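You operate a simulated robot arm through the tools that you are given. There is no shell and no other tool. Be economical: measure what you need, move in short steps, check, and stop when the job is done.

You are at the controls of a simulated robot arm. One attempt, no reset.

JOB
Stir the soup, cover it with the glass lid and keep it warm.
Fine: use the wooden spoon and put it back; press the warm key once the lid is on and leave the cooker on.

Only the result counts: the job must be done as asked and must still hold three seconds after the hand-in. Knocking over, shifting, dropping, spilling or breaking anything else fails it. Lids that push on must go on centred and level and be pressed home; caps that screw on are set level and turned clockwise until they are tight.

ROBOT AND FRAMES
A 7-joint arm with a two-finger parallel gripper, fixed in place. Base frame: the origin is at the foot of the arm, x ahead of it, y to its left, z up. Units: cm, degrees, N and s.
With the tool pointing down near the work surface it reaches from about 30 to 74 cm from the base axis. Its first joint turns from -115.0 to 115.0 degrees. Payload 3.91 kg.
The tool frame sits at the grasp point between the pads (the TCP): z along the fingers, y along the line on which they close. The tips reach 3 cm beyond it. The gripper opens to 11 cm. The fingers are 2 cm wide and 1 cm thick; the gripper's body (4.8 by 11.2 cm) begins 5.5 cm behind the TCP.
Orientation is that of the tool frame in the base frame, as a unit quaternion [w, x, y, z]. With the fingers straight down and closing along the base's y, the tool's x points along the base's -x, its y along +y and its z along -z.

CONTROLS
- The arm moves only by the tool play_rows. Its argument "moves" is text: rows parted by semicolons, each of 7 numbers parted by spaces: the turn, a rotation vector about the base's x, y, z in degrees, then the shift along the base's x, y, z in cm, then the closure, from 0 (fully open) to 1 (shut). In form: ax ay az dx dy dz jaw; .... A call has 1 to 20 rows; each row shifts and turns the commanded pose from where the row before left it. Rows are played at 5 a second. More than 5 cm and 8.6 degrees between two rows, or a gripper value outside its range, and nothing of the call is played. Where a pose cannot be reached the arm comes as near as it can. A force on the tool above 40 N (or 10 N above the force at the start of the call, whichever is more), or a blocked arm, ends the call early, and 0.2 s more pass. Each finger travels about 10.8 cm/s and halts on what it meets, pressing with about 22 N; the grip force reading is that of the motor and also rises with nothing between the fingers. The clock runs only during rows and for 0.2 s after the last one: add rows that do not move to give the fingers time. It gives the time, the measured TCP pose, the force on the tool (base axes), the opening and the grip force at its end, in the units of the frame above (readings bear some noise).
- Cameras (640 x 400 px; columns grow to the right, rows downward): "scene" is fixed at [21.9, -64.84, 137.74]; the picture's right is [0.78, -0.62, 0.00], its down [-0.39, -0.50, -0.78] and it looks along [0.48, 0.61, -0.63] (base axes); focal length 214 px, centre (320, 200). "wrist" rides on the gripper at [7.2, 1.7, -10.3] in the tool frame; the picture's right is [-0.23, 0.97, 0.00], its down [-0.76, -0.18, -0.62] and it looks along [-0.61, -0.14, 0.78] (tool axes); focal length 222 px, centre (320, 200). There is no depth. A picture from a camera that has moved, and an enlarged one, comes with that camera's place and axes in the base frame and with its lens.
- grab_frame(camera): a new picture of that camera. The clock stands still meanwhile.
- raise_lower(by): slides the trunk up (or, below 0, down) by that many cm; the arm rides with it, the base frame stays. It gives what a move gives, with no picture.
- inspect(camera, box): a new picture of the part [left, top, right, bottom] of that camera's present view, enlarged. The clock stands still meanwhile.
- close_job(): hands the job in; it is judged then, once.

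Work in short steps. Places have to be worked out from the pictures, the camera data and where the tool is seen: move nearer, look again, correct. Check each grasp and each placing, and mend what went wrong. You have 120 turns and 64 pictures in all, those below and enlarged ones among them. Open the gripper and draw the arm clear of the work before you hand the job in, unless the task says otherwise; then end with one line.

The tools are called after "Emit:" as name(argument=value, ...) on one line, values as JSON. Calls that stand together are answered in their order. play_rows: Moves the arm, as the interface text tells. Its arguments: {"type":"object","properties":{"moves":{"type":"string"}},"required":["moves"]} The other tools are called the same way: raise_lower (by) slides the trunk up or down; grab_frame (camera) takes a picture; inspect (camera, box) takes an enlarged picture of a part of a camera's view; close_job () hands the job in.

At the start:

```text
clock: 0.0
ee_pos: [48.52, -24.26, 126.16]
tool_rot: [0.0, 0.0, 1.0, 0.0]
ft_force: [-0.7, -0.3, 0.0]
grip_width: 11.01
grasp_force: 0.0
trunk travel left (down, up): [-75.0, 24.0]
```

scene: 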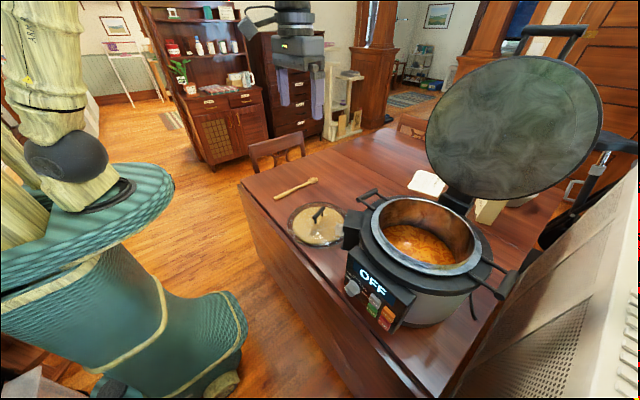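
wrist: 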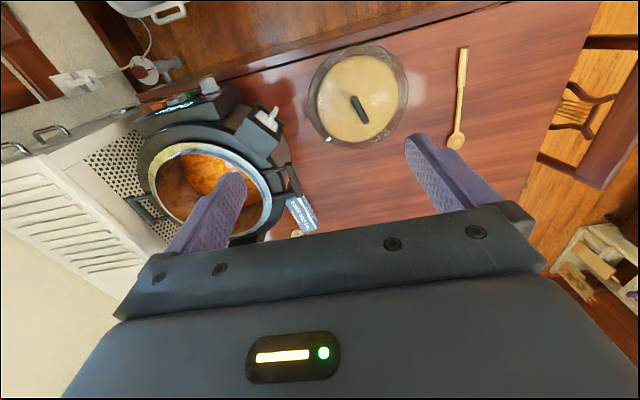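

I start by inspecting the cooker, the panel and the lid/spoon area closely.

Emit:
inspect(camera="scene", box=[320, 180, 520, 340])

Emit:
inspect(camera="scene", box=[230, 150, 390, 260])

Emit:
inspect(camera="wrist", box=[80, 40, 500, 260])

Emit:
inspect(camera="scene", box=[400, 0, 640, 230])

```text
2.50 times, centred on (420, 260) of scene
camera zoom: at [21.9, -64.84, 137.74], right [0.78, -0.62, 0.0], down [-0.39, -0.5, -0.78], along [0.48, 0.61, -0.63], focal length 536 px, centre (70, 50)
```

zoom: 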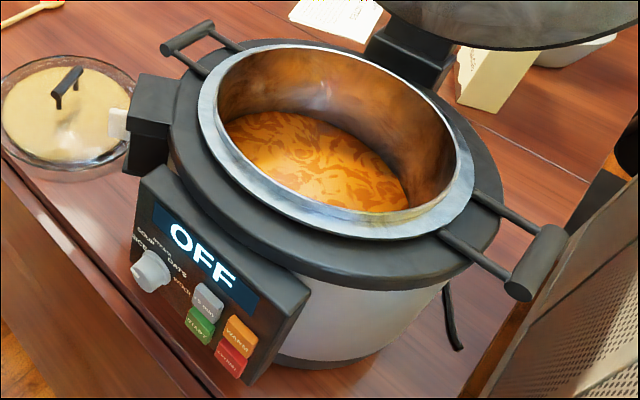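

```text
3.64 times, centred on (310, 205) of scene
camera zoom: at [21.9, -64.84, 137.74], right [0.78, -0.62, 0.0], down [-0.39, -0.5, -0.78], along [0.48, 0.61, -0.63], focal length 780 px, centre (356, 182)
```

zoom: 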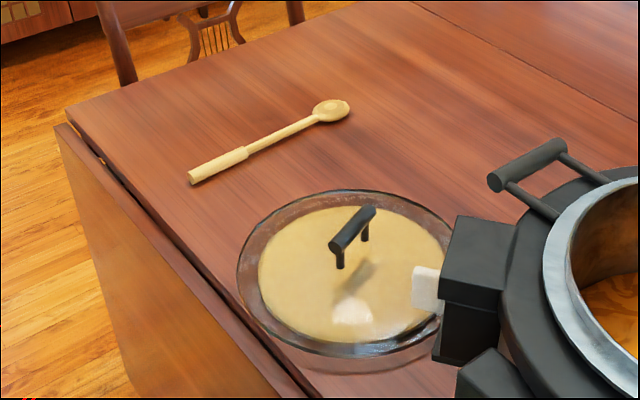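

```text
1.52 times, centred on (290, 150) of wrist
camera zoom: at [41.29, -22.71, 136.43], right [0.23, 0.97, 0.0], down [0.76, -0.18, 0.62], along [0.61, -0.14, -0.78], focal length 338 px, centre (366, 276)
```

zoom: 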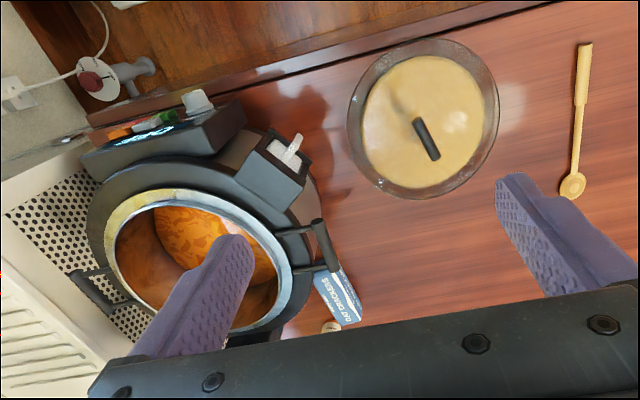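

```text
1.74 times, centred on (520, 115) of scene
camera zoom: at [21.9, -64.84, 137.74], right [0.78, -0.62, 0.0], down [-0.39, -0.5, -0.78], along [0.48, 0.61, -0.63], focal length 373 px, centre (-28, 348)
```

zoom: 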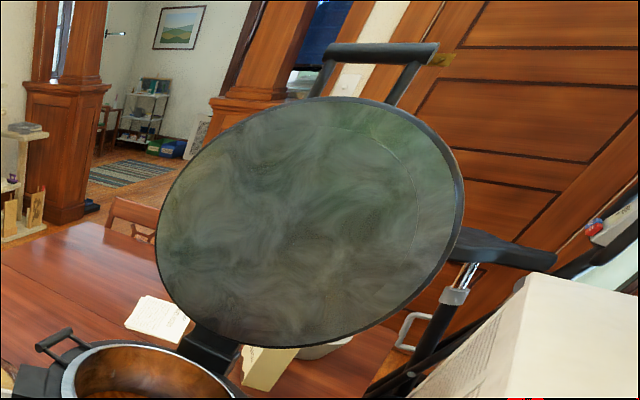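

I need to know which lid is "the glass lid" (hinged disc vs loose lid) and the key labels, so I zoom more.

Emit:
inspect(camera="scene", box=[335, 240, 415, 335])

Emit:
inspect(camera="scene", box=[280, 190, 360, 255])

Emit:
play_rows(moves="0 0 0 0 4 0 0; 0 0 0 0 4 0 0; 0 0 0 0 4 0 0;0 0 0 0 0 0 0")

```text
4.21 times, centred on (375, 288) of scene
camera zoom: at [21.9, -64.84, 137.74], right [0.78, -0.62, 0.0], down [-0.39, -0.5, -0.78], along [0.48, 0.61, -0.63], focal length 903 px, centre (88, -168)
```

zoom: 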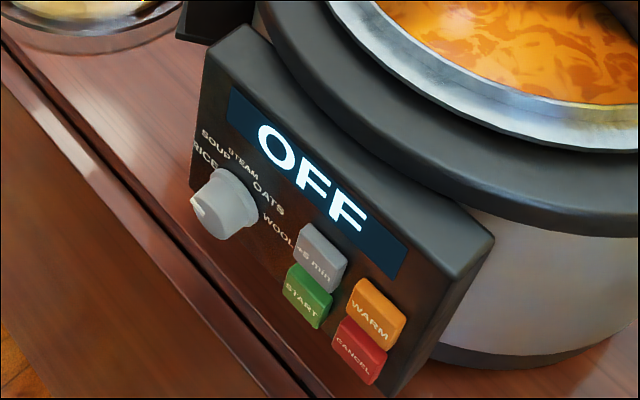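

```text
6.15 times, centred on (320, 222) of scene
camera zoom: at [21.9, -64.84, 137.74], right [0.78, -0.62, 0.0], down [-0.39, -0.5, -0.78], along [0.48, 0.61, -0.63], focal length 1320 px, centre (320, 62)
```

zoom: 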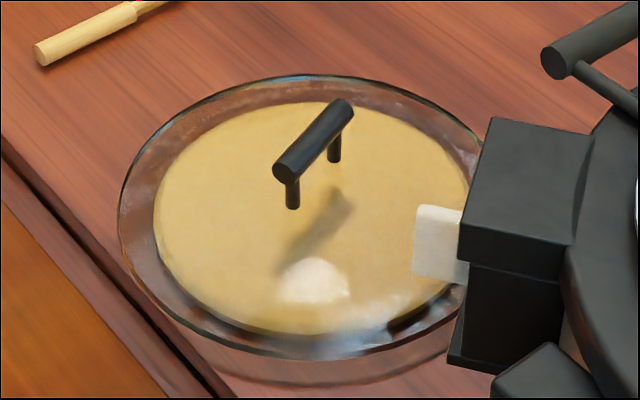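

```text
clock: 1.0
ee_pos: [48.63, -12.34, 126.08]
tool_rot: [0.0, 0.0, 1.0, 0.001]
ft_force: [-0.5, 0.8, -0.6]
grip_width: 11.01
grasp_force: 0.1
trunk travel left (down, up): [-75.0, 24.0]
```

The loose one is a glass lid resting on a cork trivet, the hinged disc is the cooker's own cover (leave it). I now look at spoon and lid from the new hand position.

Emit:
grab_frame(camera="wrist")

```text
55 pictures are left
camera wrist: at [41.31, -10.77, 136.42], right [0.23, 0.97, 0.0], down [0.76, -0.18, 0.62], along [0.61, -0.14, -0.78], focal length 222 px, centre (320, 200)
```

wrist: 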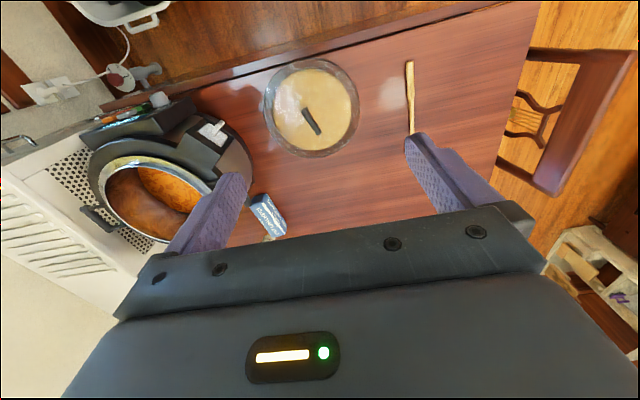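

Triangulated: pot rim centre ≈ (64.3, -53, 97.4), soup ≈ z 88.5; spoon along x from (53,8.5) to (79,9.8); lid ≈ (58,-17). The pot is far out, so I test reach above it high up first.

Emit:
play_rows(moves="0 0 0 0 -5 0 0;0 0 0 0 -5 0 0;0 0 0 0 -5 0 0;0 0 0 0 -5 0 0;0 0 0 0 -5 0 0;0 0 0 0 -5 0 0;0 0 0 2 -3 -2 0;0 0 0 2 -3 -2 0;0 0 0 2 -1 -2 0;0 0 0 2 -1 0 0;0 0 0 2 -1 0 0;0 0 0 2 -1 0 0;0 0 0 2 0 0 0;0 0 0 2 0 0 0;0 0 0 0 0 0 0;0 0 0 0 0 0 0")

Emit:
grab_frame(camera="wrist")

Emit:
grab_frame(camera="scene")

```text
clock: 4.4
ee_pos: [57.09, -43.55, 117.03]
tool_rot: [0.0, 0.0, 1.0, 0.0]
ft_force: [-0.4, 0.9, -0.7]
grip_width: 11.01
grasp_force: 0.1
out of reach, approached as far as the arm can: row 8, 9, 10, 11, 12, 13, 14
trunk travel left (down, up): [-75.0, 24.0]
```

```text
54 pictures are left
camera wrist: at [49.8, -41.95, 127.5], right [0.23, 0.97, 0.0], down [0.76, -0.18, 0.62], along [0.61, -0.14, -0.78], focal length 222 px, centre (320, 200)
```

wrist: 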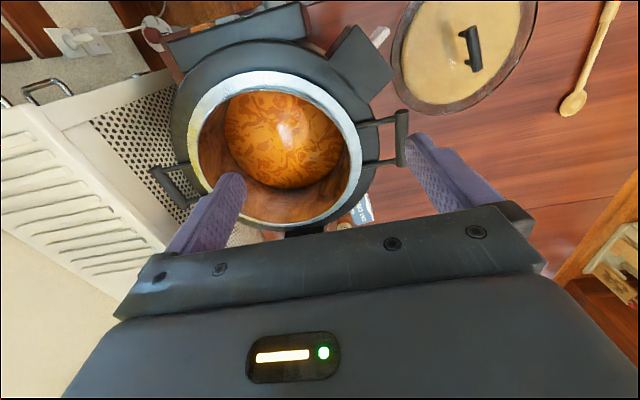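

```text
53 pictures are left
```

scene: 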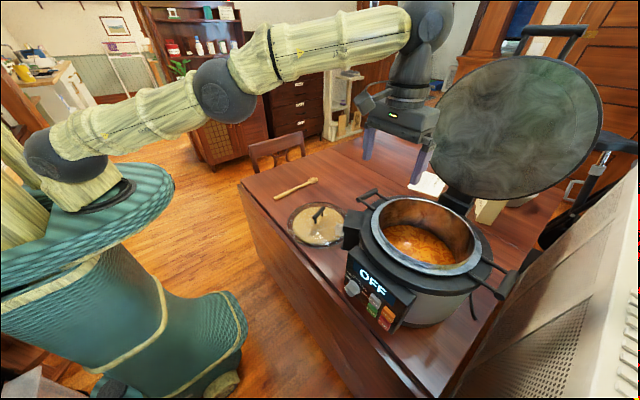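

Tool-down reach over the pot ends at r≈72 here; raising the trunk and tilting will extend it. First the spoon: I go back left above the spoon's handle.

Emit:
play_rows(moves="0 0 0 -2 4 0 0;0 0 0 -2 4 0 0;0 0 0 0 5 0 0;0 0 0 0 5 0 0;0 0 0 0 5 0 0;0 0 0 0 5 0 0;0 0 0 0 5 0 0;0 0 0 0 5 0 0;0 0 0 0 5 -2 0;0 0 0 0 5 -4 0;0 0 0 0 4 -4 0;0 0 0 0 0 -4 0;0 0 0 0 0 -4 0;0 0 0 0 0 0 0")

Emit:
grab_frame(camera="wrist")

```text
refused: row 9 steps farther than a row can; nothing moved
```

```text
52 pictures are left
camera wrist: at [49.8, -41.95, 127.5], right [0.23, 0.97, 0.0], down [0.76, -0.18, 0.62], along [0.61, -0.14, -0.78], focal length 222 px, centre (320, 200)
```

wrist: 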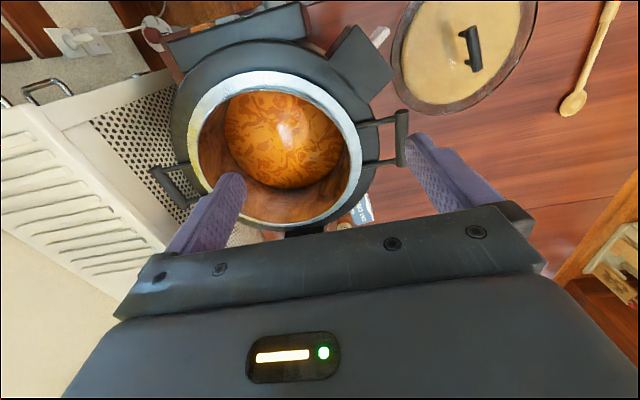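

The row total exceeded 5 cm; I redo it with smaller steps.

Emit:
play_rows(moves="0 0 0 -2 4 0 0;0 0 0 -2 4 0 0;0 0 0 0 5 0 0;0 0 0 0 5 0 0;0 0 0 0 5 0 0;0 0 0 0 5 0 0;0 0 0 0 5 0 0;0 0 0 0 5 0 0;0 0 0 0 4 -2 0;0 0 0 0 4 -2 0;0 0 0 0 3 -3 0;0 0 0 0 3 -3 0;0 0 0 0 0 -4 0;0 0 0 0 0 -4 0;0 0 0 0 0 0 0")

Emit:
grab_frame(camera="wrist")

```text
clock: 7.6
ee_pos: [53.15, 8.52, 99.02]
tool_rot: [0.0, -0.001, 1.0, 0.0]
ft_force: [0.3, 0.0, 0.4]
grip_width: 11.01
grasp_force: 0.1
trunk travel left (down, up): [-75.0, 24.0]
```

```text
51 pictures are left
camera wrist: at [45.82, 10.09, 109.43], right [0.23, 0.97, 0.0], down [0.76, -0.18, 0.62], along [0.61, -0.14, -0.78], focal length 222 px, centre (320, 200)
```

wrist: 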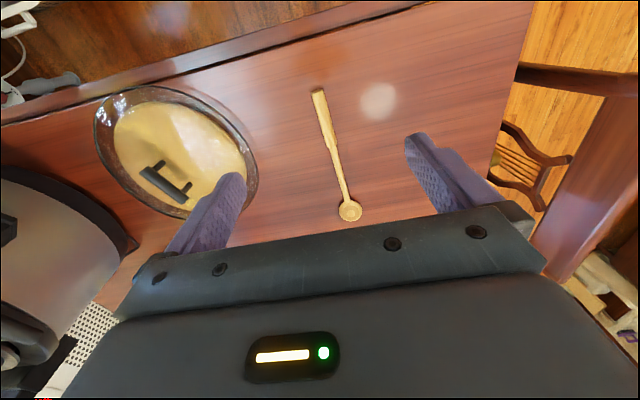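

The spoon handle runs (53.0,8.2)→(61.9,8.3), bowl near (74,9.3). I move over (57.5, 8.4), yaw 2.5°, and descend part way.

Emit:
play_rows(moves="0 0 2.5 4.4 -0.05 -2 0;0 0 0 0 0 -4.5 0;0 0 0 0 0 -4.5 0;0 0 0 0 0 -3.5 0;0 0 0 0 0 -3 0;0 0 0 0 0 -1.5 0;0 0 0 0 0 0 0.5;0 0 0 0 0 0 0.5")

Emit:
grab_frame(camera="wrist")

Emit:
inspect(camera="scene", box=[240, 140, 360, 220])

```text
clock: 9.4
ee_pos: [57.55, 8.24, 80.22]
tool_rot: [0.0, -0.021, 1.0, 0.0]
ft_force: [-0.2, -0.2, -0.6]
grip_width: 5.49
grasp_force: 0.0
trunk travel left (down, up): [-75.0, 24.0]
```

```text
50 pictures are left
camera wrist: at [50.17, 9.61, 90.53], right [0.18, 0.98, 0.0], down [0.77, -0.14, 0.62], along [0.61, -0.11, -0.78], focal length 222 px, centre (320, 200)
```

wrist: 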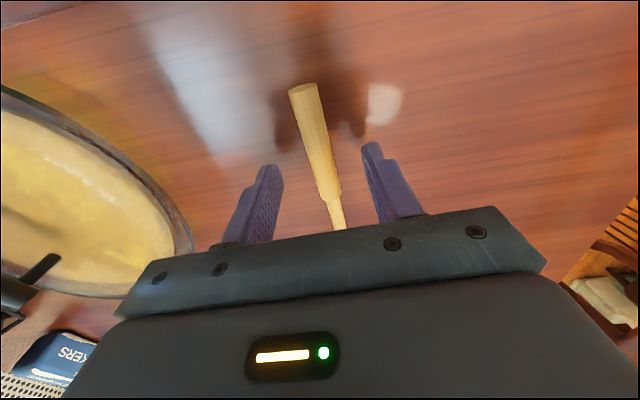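

```text
5.00 times, centred on (300, 180) of scene
camera zoom: at [21.9, -64.84, 137.74], right [0.78, -0.62, 0.0], down [-0.39, -0.5, -0.78], along [0.48, 0.61, -0.63], focal length 1072 px, centre (420, 300)
```

zoom: 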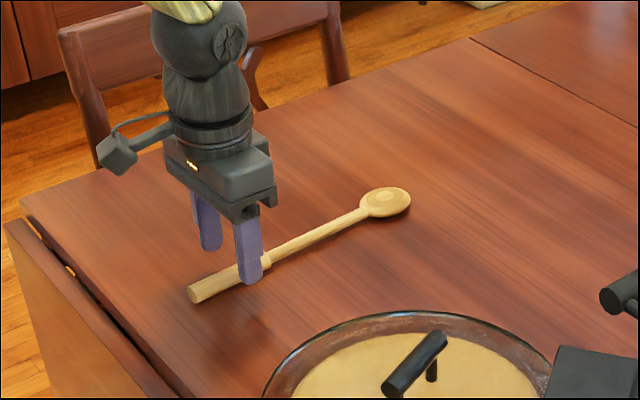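

The handle lies centred between the fingers. I lower 2 cm and close.

Emit:
play_rows(moves="0 0 0 0 0 -1.5 0.5;0 0 0 0 0 -0.55 0.5;0 0 0 0 0 0 0.8;0 0 0 0 0 0 1;0 0 0 0 0 0 1;0 0 0 0 0 0 1")

```text
clock: 10.8
ee_pos: [57.52, 8.39, 78.09]
tool_rot: [0.0, -0.022, 1.0, 0.0]
ft_force: [-0.6, 0.4, 0.4]
grip_width: 1.67
grasp_force: 21.9
trunk travel left (down, up): [-75.0, 24.0]
```

Spoon held (1.67 cm). I lift it straight up.

Emit:
play_rows(moves="0 0 0 0 0 1 1;0 0 0 0 0 3 1;0 0 0 0 0 4 1;0 0 0 0 0 4.5 1;0 0 0 0 0 4.5 1;0 0 0 0 0 4.5 1;0 0 0 0 0 4.5 1;0 0 0 0 0 4 1;0 0 0 0 0 4 1;0 0 0 0 0 2 1;0 0 0 0 0 0 1")

Emit:
grab_frame(camera="scene")

```text
clock: 13.2
ee_pos: [57.49, 8.5, 114.1]
tool_rot: [0.0, -0.021, 1.0, 0.0]
ft_force: [0.1, 0.1, -0.2]
grip_width: 1.68
grasp_force: 21.7
trunk travel left (down, up): [-75.0, 24.0]
```

```text
48 pictures are left
```

scene: 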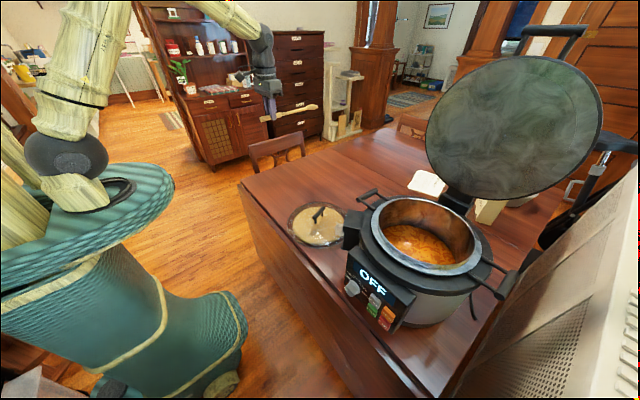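

Spoon held firmly and level. Now I yaw it +88° (bowl toward +y) while moving right at safe height.

Emit:
play_rows(moves="0 0 8 -0.5 -3 0.4 1;0 0 8 -0.5 -3 0.4 1;0 0 8 -0.5 -3 0.4 1;0 0 8 -0.5 -3 0.4 1;0 0 8 -0.5 -3 0.4 1;0 0 8 -0.5 -3 0.4 1;0 0 8 -0.5 -3 0.4 1;0 0 8 -0.5 -3 0.4 1;0 0 8 -0.5 -3 0.4 1;0 0 8 -0.5 -3 0.4 1;0 0 8 -0.5 -3 0.4 1;0 0 0 0 0 0 1")

```text
clock: 15.8
ee_pos: [52.05, -24.71, 118.58]
tool_rot: [0.0, 0.711, -0.703, 0.0]
ft_force: [-0.1, 0.0, 0.0]
grip_width: 1.68
grasp_force: 21.8
trunk travel left (down, up): [-75.0, 24.0]
```

Yaw reached. Now I tilt about x by −75° so the bowl points down, moving slightly up and to the right.

Emit:
play_rows(moves="-8.3 0 0 0 -1 0.4 1;-8.3 0 0 0 -1 0.4 1;-8.3 0 0 0 -1 0.4 1;-8.3 0 0 0 -1 0.4 1;-8.3 0 0 0 -1 0.4 1;-8.3 0 0 0 -1 0.4 1;-8.3 0 0 0 -1 0.4 1;-8.3 0 0 0 -1 0.4 1;-8.3 0 0 0 -1 0.4 1;0 0 0 0 0 0 1")

Emit:
grab_frame(camera="scene")

```text
clock: 18.0
ee_pos: [51.95, -33.6, 122.15]
tool_rot: [0.431, 0.564, -0.56, 0.427]
ft_force: [-0.3, 0.2, 0.3]
grip_width: 1.65
grasp_force: 21.9
trunk travel left (down, up): [-75.0, 24.0]
```

```text
47 pictures are left
```

scene: 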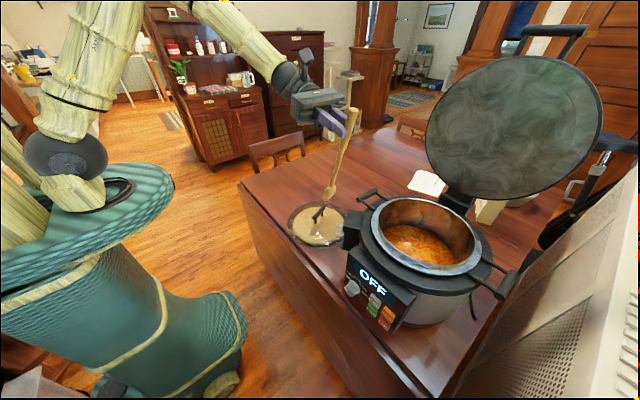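

Spoon hangs bowl-down. I carry it above the pot, keeping the bowl over rim height.

Emit:
play_rows(moves="0 0 0 0 -1 2 1;0 0 0 1.6 -3.3 0.5 1;0 0 0 1.6 -3.3 0 1;0 0 0 1.6 -3.3 0 1;0 0 0 1.6 -3.3 0 1;0 0 0 1.6 -3.3 0 1;0 0 0 1.5 -3.2 0 1;0 0 0 1.5 -3.2 0 1;0 0 0 0 0 0 1")

Emit:
grab_frame(camera="scene")

Emit:
grab_frame(camera="wrist")

```text
clock: 20.0
ee_pos: [63.18, -57.43, 124.59]
tool_rot: [0.431, 0.565, -0.56, 0.427]
ft_force: [0.5, 0.1, -1.2]
grip_width: 1.64
grasp_force: 22.5
trunk travel left (down, up): [-75.0, 24.0]
```

```text
46 pictures are left
```

scene: 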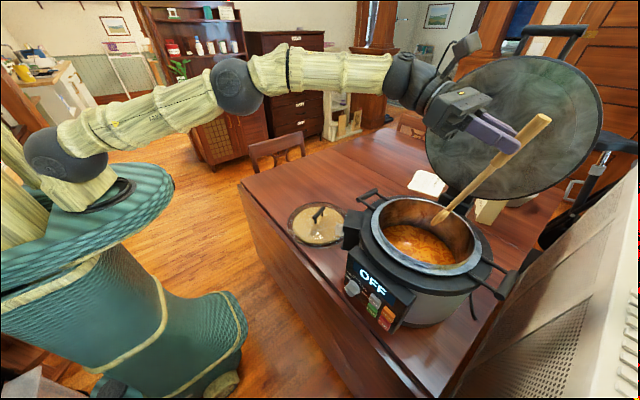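

```text
45 pictures are left
camera wrist: at [61.37, -49.53, 134.41], right [-0.98, 0.06, -0.21], down [0.17, 0.8, -0.57], along [0.14, -0.59, -0.79], focal length 222 px, centre (320, 200)
```

wrist: 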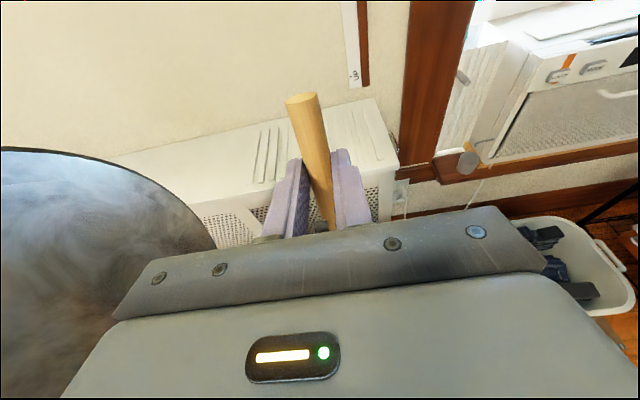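

Pose reached; bowl is about (63,-54,104). I shift 2 cm in +y and descend stepwise into the pot.

Emit:
play_rows(moves="0 0 0 0 2 0 1;0 0 0 0 0 -4 1;0 0 0 0 0 -4 1;0 0 0 0 0 -4 1;0 0 0 0 0 -3 1;0 0 0 0 0 0 1")

Emit:
inspect(camera="scene", box=[340, 100, 560, 300])

```text
clock: 21.4
ee_pos: [63.13, -55.49, 109.5]
tool_rot: [0.431, 0.564, -0.559, 0.427]
ft_force: [-0.3, 0.1, -0.1]
grip_width: 1.68
grasp_force: 21.7
trunk travel left (down, up): [-75.0, 24.0]
```

```text
2.00 times, centred on (450, 200) of scene
camera zoom: at [21.9, -64.84, 137.74], right [0.78, -0.62, 0.0], down [-0.39, -0.5, -0.78], along [0.48, 0.61, -0.63], focal length 429 px, centre (60, 200)
```

zoom: 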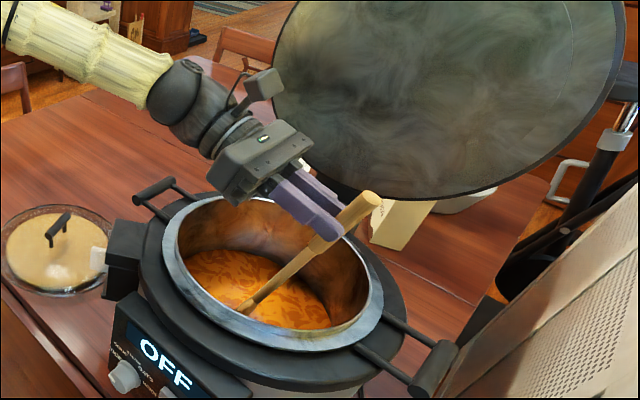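

I check closely how deep the bowl is.

Emit:
inspect(camera="scene", box=[390, 200, 480, 270])

```text
5.71 times, centred on (435, 235) of scene
camera zoom: at [21.9, -64.84, 137.74], right [0.78, -0.62, 0.0], down [-0.39, -0.5, -0.78], along [0.48, 0.61, -0.63], focal length 1226 px, centre (-337, 0)
```

zoom: 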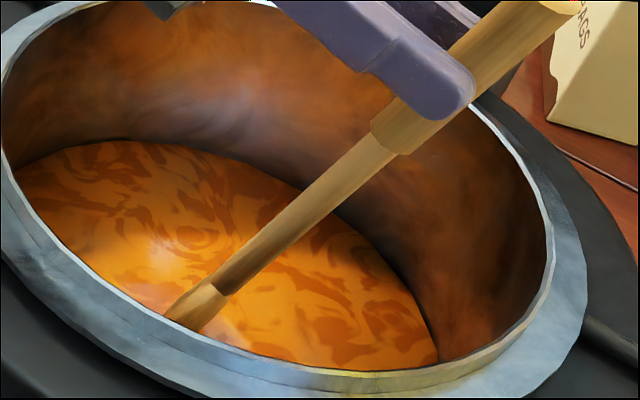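

Tip is ~1 cm in the soup (surface ≈ 90). I lower 3 cm more and offset 4 cm for the circle.

Emit:
play_rows(moves="0 0 0 0 0 -1 1;0 0 0 0 0 -1 1;0 0 0 0 0 -1 1;0 0 0 2 0 0 1;0 0 0 2 0 0 1")

Emit:
play_rows(moves="0 0 0 -0.3 1.53 0 1;0 0 0 -0.87 1.3 0 1;0 0 0 -1.3 0.87 0 1;0 0 0 -1.53 0.3 0 1;0 0 0 -1.53 -0.3 0 1;0 0 0 -1.3 -0.87 0 1;0 0 0 -0.87 -1.3 0 1;0 0 0 -0.3 -1.53 0 1;0 0 0 0.3 -1.53 0 1;0 0 0 0.87 -1.3 0 1;0 0 0 1.3 -0.87 0 1;0 0 0 1.53 -0.3 0 1;0 0 0 1.53 0.3 0 1;0 0 0 1.3 0.87 0 1;0 0 0 0.87 1.3 0 1;0 0 0 0.3 1.53 0 1")

Emit:
inspect(camera="scene", box=[340, 100, 560, 300])

```text
clock: 22.6
ee_pos: [66.52, -55.39, 106.63]
tool_rot: [0.431, 0.565, -0.559, 0.427]
ft_force: [0.0, 0.0, 0.3]
grip_width: 1.67
grasp_force: 22.0
out of reach, approached as far as the arm can: row 5
trunk travel left (down, up): [-75.0, 24.0]
```

```text
clock: 26.0
ee_pos: [65.93, -55.15, 106.69]
tool_rot: [0.431, 0.564, -0.559, 0.427]
ft_force: [0.1, 0.7, 0.5]
grip_width: 1.64
grasp_force: 22.1
out of reach, approached as far as the arm can: row 14
trunk travel left (down, up): [-75.0, 24.0]
```

```text
2.00 times, centred on (450, 200) of scene
camera zoom: at [21.9, -64.84, 137.74], right [0.78, -0.62, 0.0], down [-0.39, -0.5, -0.78], along [0.48, 0.61, -0.63], focal length 429 px, centre (60, 200)
```

zoom: 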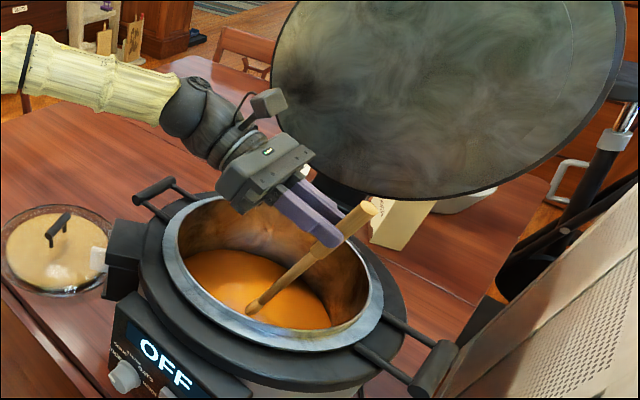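

The soup has already become uniform. I add one more round to be sure, then rise.

Emit:
play_rows(moves="0 0 0 -0.3 1.53 0 1;0 0 0 -0.87 1.3 0 1;0 0 0 -1.3 0.87 0 1;0 0 0 -1.53 0.3 0 1;0 0 0 -1.53 -0.3 0 1;0 0 0 -1.3 -0.87 0 1;0 0 0 -0.87 -1.3 0 1;0 0 0 -0.3 -1.53 0 1;0 0 0 0.3 -1.53 0 1;0 0 0 0.87 -1.3 0 1;0 0 0 1.3 -0.87 0 1;0 0 0 1.53 -0.3 0 1;0 0 0 1.0 0.3 0 1;0 0 0 0.5 0.87 0 1;0 0 0 0.3 1.3 0 1;0 0 0 -0.5 1 0 1;0 0 0 -1 0 0 1")

Emit:
inspect(camera="scene", box=[390, 200, 480, 270])

```text
clock: 29.6
ee_pos: [62.28, -55.81, 106.7]
tool_rot: [0.431, 0.564, -0.56, 0.427]
ft_force: [0.3, 0.2, -0.9]
grip_width: 1.67
grasp_force: 22.2
trunk travel left (down, up): [-75.0, 24.0]
```

```text
5.71 times, centred on (435, 235) of scene
camera zoom: at [21.9, -64.84, 137.74], right [0.78, -0.62, 0.0], down [-0.39, -0.5, -0.78], along [0.48, 0.61, -0.63], focal length 1226 px, centre (-337, 0)
```

zoom: 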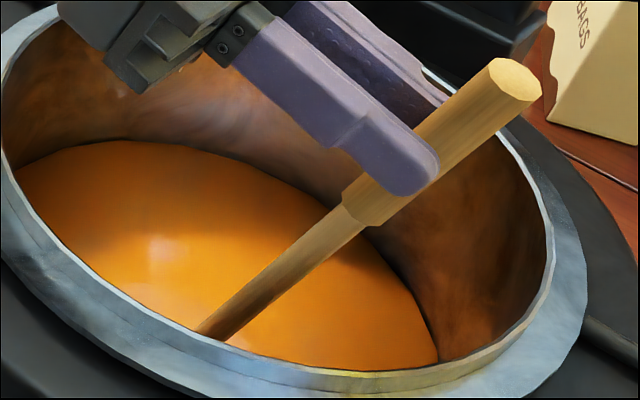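

Stirred. I raise the spoon straight out of the pot.

Emit:
play_rows(moves="0 0 0 0.5 0 2 1;0 0 0 0.3 0 3 1;0 0 0 0 0 3 1;0 0 0 0 0 0 1;0 0 0 0 0 0 1;0 0 0 0 0 4 1;0 0 0 0 0 4 1;0 0 0 0 0 2.2 1;0 0 0 -1.6 3.3 0 1;0 0 0 -1.6 3.3 0 1;0 0 0 -1.6 3.3 0 1;0 0 0 -1.6 3.3 0 1;0 0 0 -1.6 3.3 0 1;0 0 0 -1.5 3.2 0 1;0 0 0 -1.5 3.2 0 1;0 0 0 0 0 -2 1;0 0 0 0 0 0 1")

```text
clock: 33.2
ee_pos: [51.89, -32.8, 122.91]
tool_rot: [0.431, 0.564, -0.56, 0.427]
ft_force: [-0.3, 0.6, 0.2]
grip_width: 1.7
grasp_force: 21.9
trunk travel left (down, up): [-75.0, 24.0]
```

Clear of the pot; now I tilt it back to horizontal.

Emit:
play_rows(moves="8.3 0 0 0 1 -0.4 1;8.3 0 0 0 1 -0.4 1;8.3 0 0 0 1 -0.4 1;8.3 0 0 0 1 -0.4 1;8.3 0 0 0 1 -0.4 1;8.3 0 0 0 1 -0.4 1;8.3 0 0 0 1 -0.4 1;8.3 0 0 0 1 -0.4 1;8.3 0 0 0 1 -0.4 1;0 0 0 0 0 0 1")

Emit:
play_rows(moves="0 0 -8 0.5 3 -0.4 1;0 0 -8 0.5 3 -0.4 1;0 0 -8 0.5 3 -0.4 1;0 0 -8 0.5 3 -0.4 1;0 0 -8 0.5 3 -0.4 1;0 0 -8 0.5 3 -0.4 1;0 0 -8 0.5 3 -0.4 1;0 0 -8 0.5 3 -0.4 1;0 0 -8 0.5 3 -0.4 1;0 0 -8 0.5 3 -0.4 1;0 0 -8 0.5 3 -0.4 1;0 0 0 0 0 0 1")

```text
clock: 35.4
ee_pos: [52.14, -23.86, 119.2]
tool_rot: [0.0, 0.711, -0.703, 0.0]
ft_force: [0.0, -0.1, 0.6]
grip_width: 1.69
grasp_force: 21.5
trunk travel left (down, up): [-75.0, 24.0]
```

```text
clock: 38.0
ee_pos: [57.53, 9.09, 114.89]
tool_rot: [0.0, -0.021, 1.0, 0.0]
ft_force: [-0.5, -0.1, -0.4]
grip_width: 1.68
grasp_force: 22.2
trunk travel left (down, up): [-75.0, 24.0]
```

Pose over the pickup place restored. I descend to just above the table and check that the spoon is still level in the grip.

Emit:
play_rows(moves="0 0 0 0 -0.4 -4.5 1;0 0 0 0 -0.3 -4.5 1;0 0 0 0 0 -4.5 1;0 0 0 0 0 -4.5 1;0 0 0 0 0 -4.5 1;0 0 0 0 0 -4.5 1;0 0 0 0 0 -4 1;0 0 0 0 0 -2.8 1;0 0 0 0 0 0 1")

Emit:
inspect(camera="scene", box=[240, 140, 360, 220])

```text
clock: 40.0
ee_pos: [57.59, 8.25, 80.97]
tool_rot: [0.0, -0.021, 1.0, 0.0]
ft_force: [-0.6, -0.3, -0.3]
grip_width: 1.7
grasp_force: 22.8
trunk travel left (down, up): [-75.0, 24.0]
```

```text
5.00 times, centred on (300, 180) of scene
camera zoom: at [21.9, -64.84, 137.74], right [0.78, -0.62, 0.0], down [-0.39, -0.5, -0.78], along [0.48, 0.61, -0.63], focal length 1072 px, centre (420, 300)
```

zoom: 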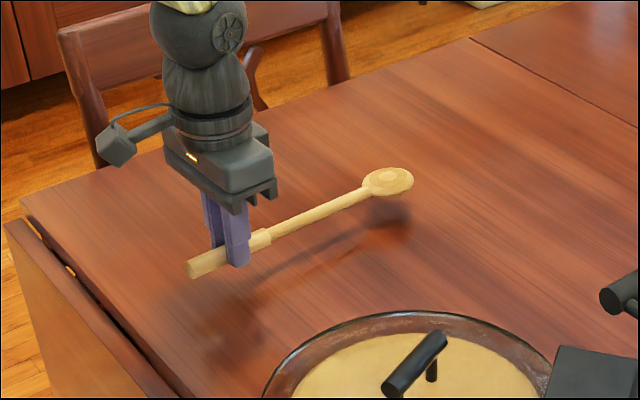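

Spoon is level. I set it down and open partly, then rise.

Emit:
play_rows(moves="0 0 0 0 0 -1.5 1;0 0 0 0 0 -0.8 1;0 0 0 0 0 -0.5 1;0 0 0 0 0 0 1;0 0 0 0 0 0 0.8;0 0 0 0 0 0 0.6;0 0 0 0 0 0 0.6;0 0 0 0 0 0 0.6")

Emit:
play_rows(moves="0 0 0 0 0 2 0.6;0 0 0 0 0 4 0.6;0 0 0 0 0 4 0.6;0 0 0 0 0 4 0.6;0 0 0 0 0 4.5 0.6;0 0 0 0 -4 2 0.6;0 0 0 0 -4 2 0.6;0 0 0 0 -4.5 0 0.6;0 0 0 0 -4.5 0 0.6;0 0 0 0 -4.5 0 0.6;0 0 0 0 0 0 0.6")

Emit:
inspect(camera="scene", box=[240, 140, 360, 220])

Emit:
grab_frame(camera="wrist")

```text
clock: 41.8
ee_pos: [57.67, 8.27, 78.09]
tool_rot: [0.0, -0.022, 1.0, 0.0]
ft_force: [-0.6, -0.1, -0.1]
grip_width: 4.42
grasp_force: 0.1
trunk travel left (down, up): [-75.0, 24.0]
```

```text
clock: 44.2
ee_pos: [57.6, -12.98, 100.62]
tool_rot: [-0.001, -0.023, 1.0, 0.0]
ft_force: [-0.2, -0.8, 0.1]
grip_width: 4.42
grasp_force: 0.1
trunk travel left (down, up): [-75.0, 24.0]
```

```text
5.00 times, centred on (300, 180) of scene
camera zoom: at [21.9, -64.84, 137.74], right [0.78, -0.62, 0.0], down [-0.39, -0.5, -0.78], along [0.48, 0.61, -0.63], focal length 1072 px, centre (420, 300)
```

zoom: 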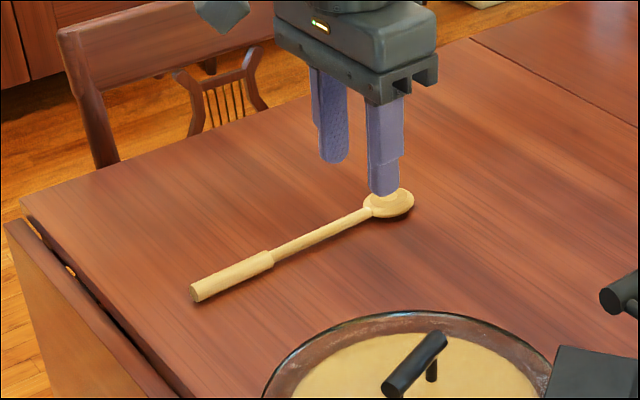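

```text
38 pictures are left
camera wrist: at [50.18, -11.87, 111.04], right [0.18, 0.98, 0.0], down [0.77, -0.14, 0.62], along [0.61, -0.11, -0.78], focal length 222 px, centre (320, 200)
```

wrist: 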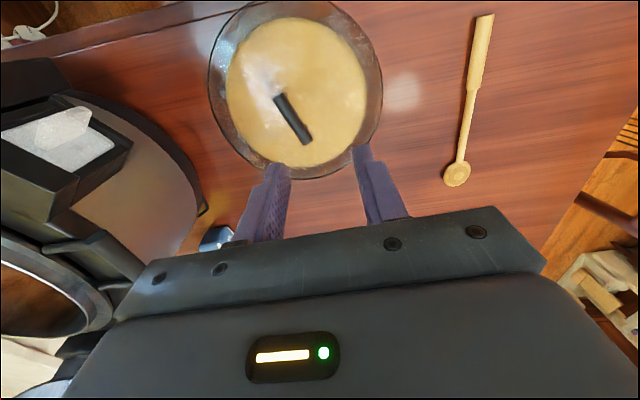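

Spoon is back in place. Lid bar is at ≈(59.1,-17.1,82.2), azimuth ≈19°, 6.7 cm long. I align yaw to it and tilt the fingers 30° outward (needed for reach at the pot), hovering above.

Emit:
play_rows(moves="0 0 8.25 -0.5 -1 -1 0.6;0 0 8.25 -0.5 -1 -1 0.6;2.44 -7.09 0 -0.5 -1 -1 0.6;2.44 -7.09 0 -0.5 -1 -1 0.6;2.44 -7.09 0 -0.5 -1 -2 0.6;2.44 -7.09 0 -0.5 -0.67 -2.2 0.6;0 0 0 0 0 0 0.6;0 0 0 0 0 0 0.6")

Emit:
grab_frame(camera="wrist")

Emit:
inspect(camera="scene", box=[260, 160, 380, 260])

```text
clock: 46.0
ee_pos: [54.49, -18.84, 92.52]
tool_rot: [0.256, -0.159, 0.952, 0.043]
ft_force: [0.1, -0.1, 1.0]
grip_width: 4.4
grasp_force: 0.1
trunk travel left (down, up): [-75.0, 24.0]
```

```text
37 pictures are left
camera wrist: at [43.06, -21.03, 97.87], right [-0.13, 0.98, 0.11], down [0.39, -0.05, 0.92], along [0.91, 0.17, -0.37], focal length 222 px, centre (320, 200)
```

wrist: 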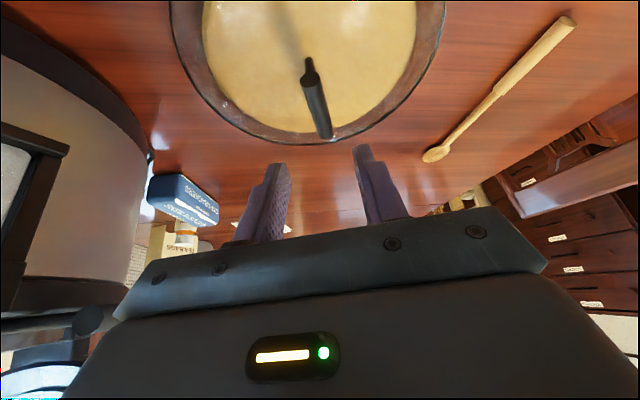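

```text
4.00 times, centred on (320, 210) of scene
camera zoom: at [21.9, -64.84, 137.74], right [0.78, -0.62, 0.0], down [-0.39, -0.5, -0.78], along [0.48, 0.61, -0.63], focal length 858 px, centre (320, 160)
```

zoom: 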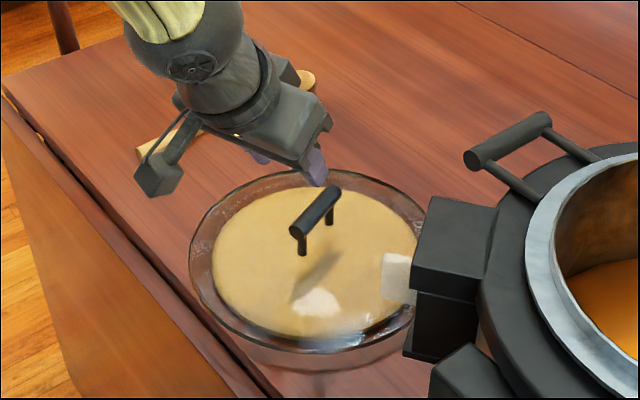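

Alignment across the bar is good. I approach most of the way along the finger direction.

Emit:
play_rows(moves="0 0 0 0 0.1 -2 0.6;0 0 0 1.2 0.5 -2.1 0.6;0 0 0 1.2 0.5 -2.1 0.6;0 0 0 0.6 0.2 -1.1 0.6;0 0 0 0 0 0 0.6")

Emit:
grab_frame(camera="wrist")

Emit:
inspect(camera="scene", box=[290, 180, 360, 240])

```text
clock: 47.2
ee_pos: [57.61, -17.57, 85.32]
tool_rot: [0.255, -0.159, 0.953, 0.042]
ft_force: [-0.5, -0.2, 0.4]
grip_width: 4.41
grasp_force: 0.1
trunk travel left (down, up): [-75.0, 24.0]
```

```text
35 pictures are left
camera wrist: at [46.15, -19.78, 90.61], right [-0.13, 0.98, 0.11], down [0.39, -0.05, 0.92], along [0.91, 0.17, -0.37], focal length 222 px, centre (320, 200)
```

wrist: 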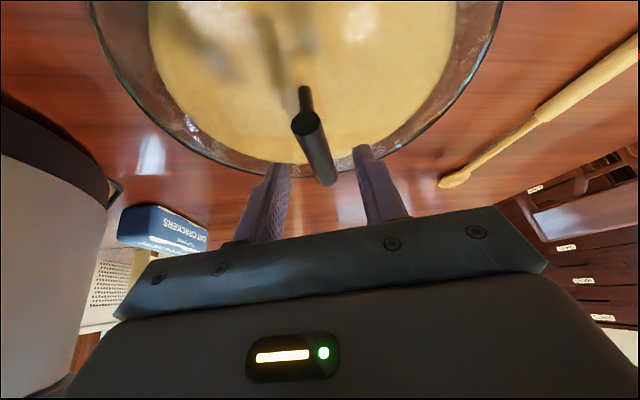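

```text
6.67 times, centred on (325, 210) of scene
camera zoom: at [21.9, -64.84, 137.74], right [0.78, -0.62, 0.0], down [-0.39, -0.5, -0.78], along [0.48, 0.61, -0.63], focal length 1430 px, centre (287, 133)
```

zoom: 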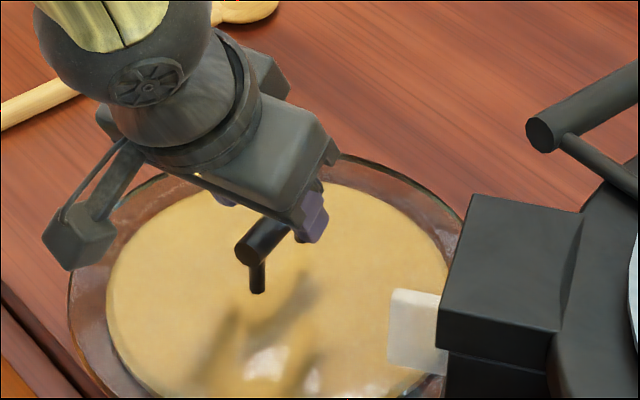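

Bar centre confirmed ≈(58.8,-17.2). I make the final approach and close.

Emit:
play_rows(moves="0 0 0 0.3 0.1 -0.9 0.6;0 0 0 0.2 0.05 -0.9 0.6;0 0 0 0 0 0 0.8;0 0 0 0 0 0 1;0 0 0 0 0 0 1;0 0 0 0 0 0 1")

Emit:
inspect(camera="scene", box=[290, 180, 360, 240])

```text
clock: 48.6
ee_pos: [58.05, -17.36, 83.4]
tool_rot: [0.255, -0.16, 0.953, 0.042]
ft_force: [1.2, -0.5, 0.0]
grip_width: 1.75
grasp_force: 22.0
trunk travel left (down, up): [-75.0, 24.0]
```

```text
6.67 times, centred on (325, 210) of scene
camera zoom: at [21.9, -64.84, 137.74], right [0.78, -0.62, 0.0], down [-0.39, -0.5, -0.78], along [0.48, 0.61, -0.63], focal length 1430 px, centre (287, 133)
```

zoom: 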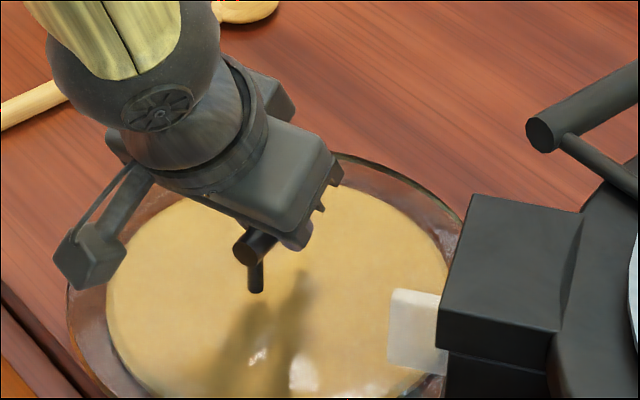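

Bar gripped (1.75 cm). I lift slowly a few cm and check it hangs level and comes free of the trivet.

Emit:
play_rows(moves="0 0 0 0 0 0.5 1;0 0 0 0 0 1 1;0 0 0 0 0 1.5 1;0 0 0 0 0 2 1;0 0 0 0 0 2 1;0 0 0 0 0 0 1")

Emit:
inspect(camera="scene", box=[260, 160, 400, 260])

```text
clock: 50.0
ee_pos: [58.21, -17.33, 90.43]
tool_rot: [0.254, -0.16, 0.953, 0.043]
ft_force: [-0.6, -0.5, -4.7]
grip_width: 1.76
grasp_force: 22.4
trunk travel left (down, up): [-75.0, 24.0]
```

```text
4.00 times, centred on (330, 210) of scene
camera zoom: at [21.9, -64.84, 137.74], right [0.78, -0.62, 0.0], down [-0.39, -0.5, -0.78], along [0.48, 0.61, -0.63], focal length 858 px, centre (280, 160)
```

zoom: 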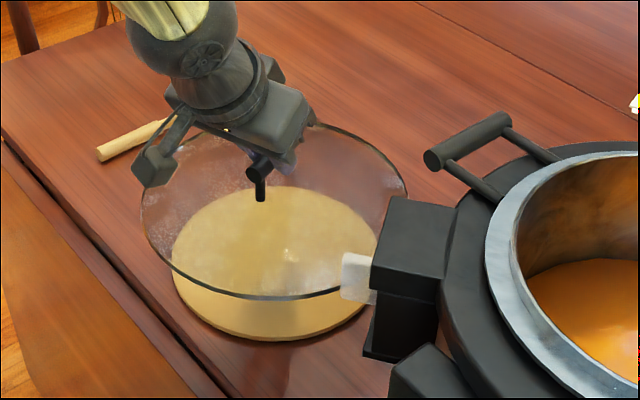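

Lid is free and level (4.7 N); trivet stays. I lift well above the rim height.

Emit:
play_rows(moves="0 0 0 0 0 3 1;0 0 0 0 0 4 1;0 0 0 0 0 4 1;0 0 0 0 0 4 1;0 0 0 0 0 4 1;0 0 0 0 0 3 1;0 0 0 0 0 1 1;0 0 0 0 0 0 1")

Emit:
play_rows(moves="0 0 -7.3 0.5 -2 0 1;0 0 -7.3 0.5 -3 0 1;0 0 -7.3 0.5 -3 0 1;0 0 -7.3 0.5 -3 0 1;0 0 -7.3 0.5 -3 0 1;0 0 -7.3 0.5 -3 0 1;0 0 -7.3 0.5 -3 0 1;0 0 -7.3 0.5 -3 0 1;0 0 0 0 0 0 1")

Emit:
grab_frame(camera="scene")

```text
clock: 51.8
ee_pos: [58.03, -17.37, 113.26]
tool_rot: [0.255, -0.159, 0.953, 0.042]
ft_force: [0.3, 0.2, -3.8]
grip_width: 1.76
grasp_force: 21.8
trunk travel left (down, up): [-75.0, 24.0]
```

```text
clock: 53.8
ee_pos: [62.16, -40.3, 113.49]
tool_rot: [0.243, 0.326, 0.909, -0.087]
ft_force: [-0.5, 0.2, -4.5]
grip_width: 1.78
grasp_force: 22.0
trunk travel left (down, up): [-75.0, 24.0]
```

```text
31 pictures are left
```

scene: 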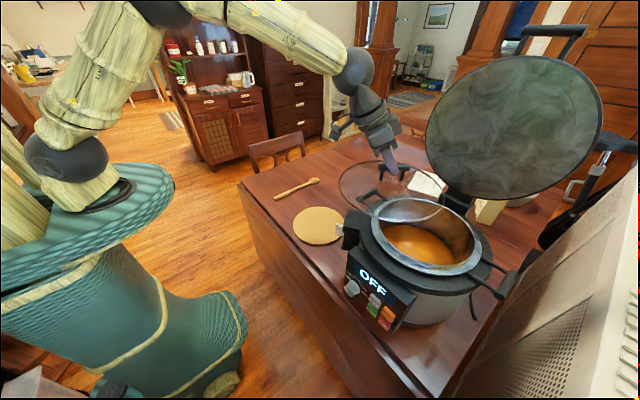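

Everything clear. I bring the lid over the pot at this height.

Emit:
play_rows(moves="0 0 0 0.3 -3 0 1;0 0 0 0.3 -3 0 1;0 0 0 0.3 -3 0 1;0 0 0 0.3 -3 0 1;0 0 0 0 0 0 1")

Emit:
inspect(camera="scene", box=[330, 130, 530, 310])

Emit:
grab_frame(camera="wrist")

```text
clock: 55.0
ee_pos: [63.26, -52.17, 113.74]
tool_rot: [0.244, 0.324, 0.91, -0.087]
ft_force: [0.0, 0.5, -3.8]
grip_width: 1.75
grasp_force: 21.5
trunk travel left (down, up): [-75.0, 24.0]
```

```text
2.22 times, centred on (430, 220) of scene
camera zoom: at [21.9, -64.84, 137.74], right [0.78, -0.62, 0.0], down [-0.39, -0.5, -0.78], along [0.48, 0.61, -0.63], focal length 477 px, centre (76, 156)
```

zoom: 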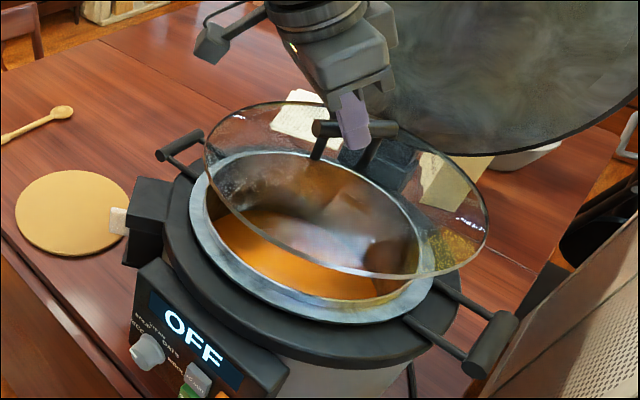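

```text
29 pictures are left
camera wrist: at [55.42, -43.6, 118.95], right [0.77, 0.63, 0.11], down [0.16, -0.36, 0.92], along [0.62, -0.69, -0.37], focal length 222 px, centre (320, 200)
```

wrist: 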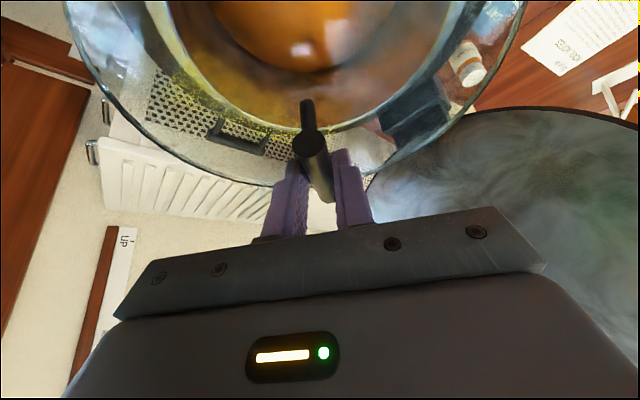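

By ellipse fitting both views, pot rim ≈ centre (65.4,-52), z≈98, R≈13.2; lid R≈12.3, now centred at (63.8,-52.6), rim z≈107.2. I shift (+1.8,+0.7) and lower 7 cm, then compare again.

Emit:
play_rows(moves="0 0 0 0.9 0.3 -1 1;0 0 0 0.9 0.4 -2 1;0 0 0 0 0 -2 1;0 0 0 0 0 -2 1;0 0 0 0 0 0 1")

Emit:
inspect(camera="scene", box=[350, 160, 510, 290])

Emit:
grab_frame(camera="wrist")

```text
clock: 56.2
ee_pos: [65.12, -51.52, 106.63]
tool_rot: [0.245, 0.325, 0.909, -0.088]
ft_force: [2.2, -1.0, 3.7]
grip_width: 1.75
grasp_force: 21.8
trunk travel left (down, up): [-75.0, 24.0]
```

```text
3.08 times, centred on (430, 225) of scene
camera zoom: at [21.9, -64.84, 137.74], right [0.78, -0.62, 0.0], down [-0.39, -0.5, -0.78], along [0.48, 0.61, -0.63], focal length 660 px, centre (-18, 123)
```

zoom: 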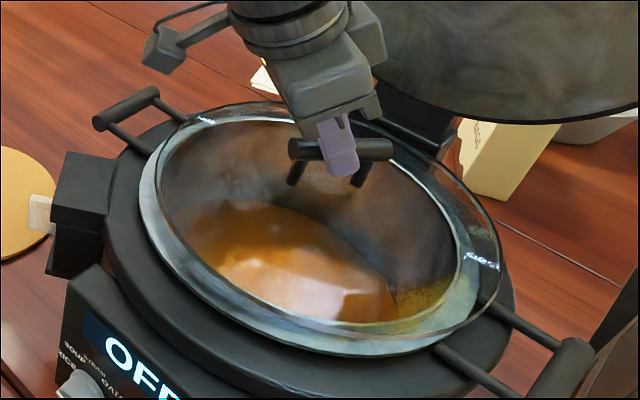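

```text
27 pictures are left
camera wrist: at [57.28, -43.13, 111.9], right [0.77, 0.63, 0.11], down [0.15, -0.36, 0.92], along [0.62, -0.69, -0.37], focal length 222 px, centre (320, 200)
```

wrist: 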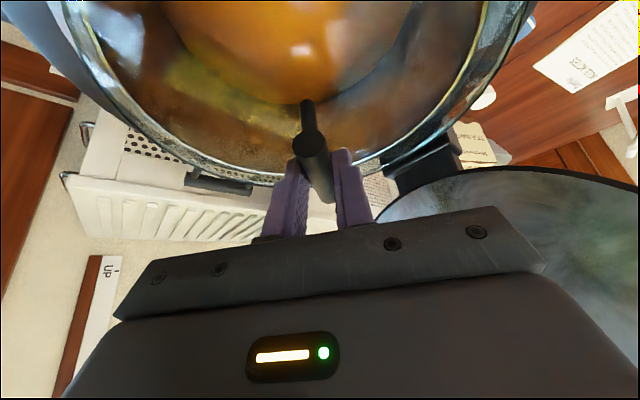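

Force shows the lid already touches: rim is at z≈100, which makes both views agree on pot centre ≈(64.1,-51.9), while the lid is at (65.7,-52.0). I lift 2 cm, shift −1.6 in x, and check.

Emit:
play_rows(moves="0 0 0 0 0 1 1;0 0 0 0 0 1 1;0 0 0 -0.8 0.07 0 1;0 0 0 -0.8 0.08 0 1;0 0 0 0 0 0 1")

Emit:
inspect(camera="scene", box=[350, 160, 510, 290])

```text
clock: 57.4
ee_pos: [63.57, -51.54, 108.45]
tool_rot: [0.244, 0.326, 0.909, -0.088]
ft_force: [-0.5, 0.4, -4.7]
grip_width: 1.78
grasp_force: 22.1
trunk travel left (down, up): [-75.0, 24.0]
```

```text
3.08 times, centred on (430, 225) of scene
camera zoom: at [21.9, -64.84, 137.74], right [0.78, -0.62, 0.0], down [-0.39, -0.5, -0.78], along [0.48, 0.61, -0.63], focal length 660 px, centre (-18, 123)
```

zoom: 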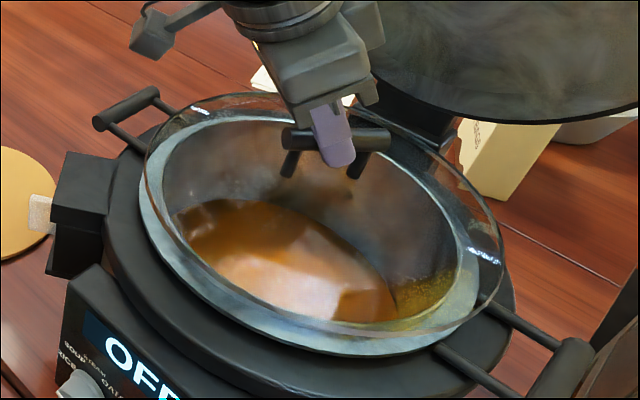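

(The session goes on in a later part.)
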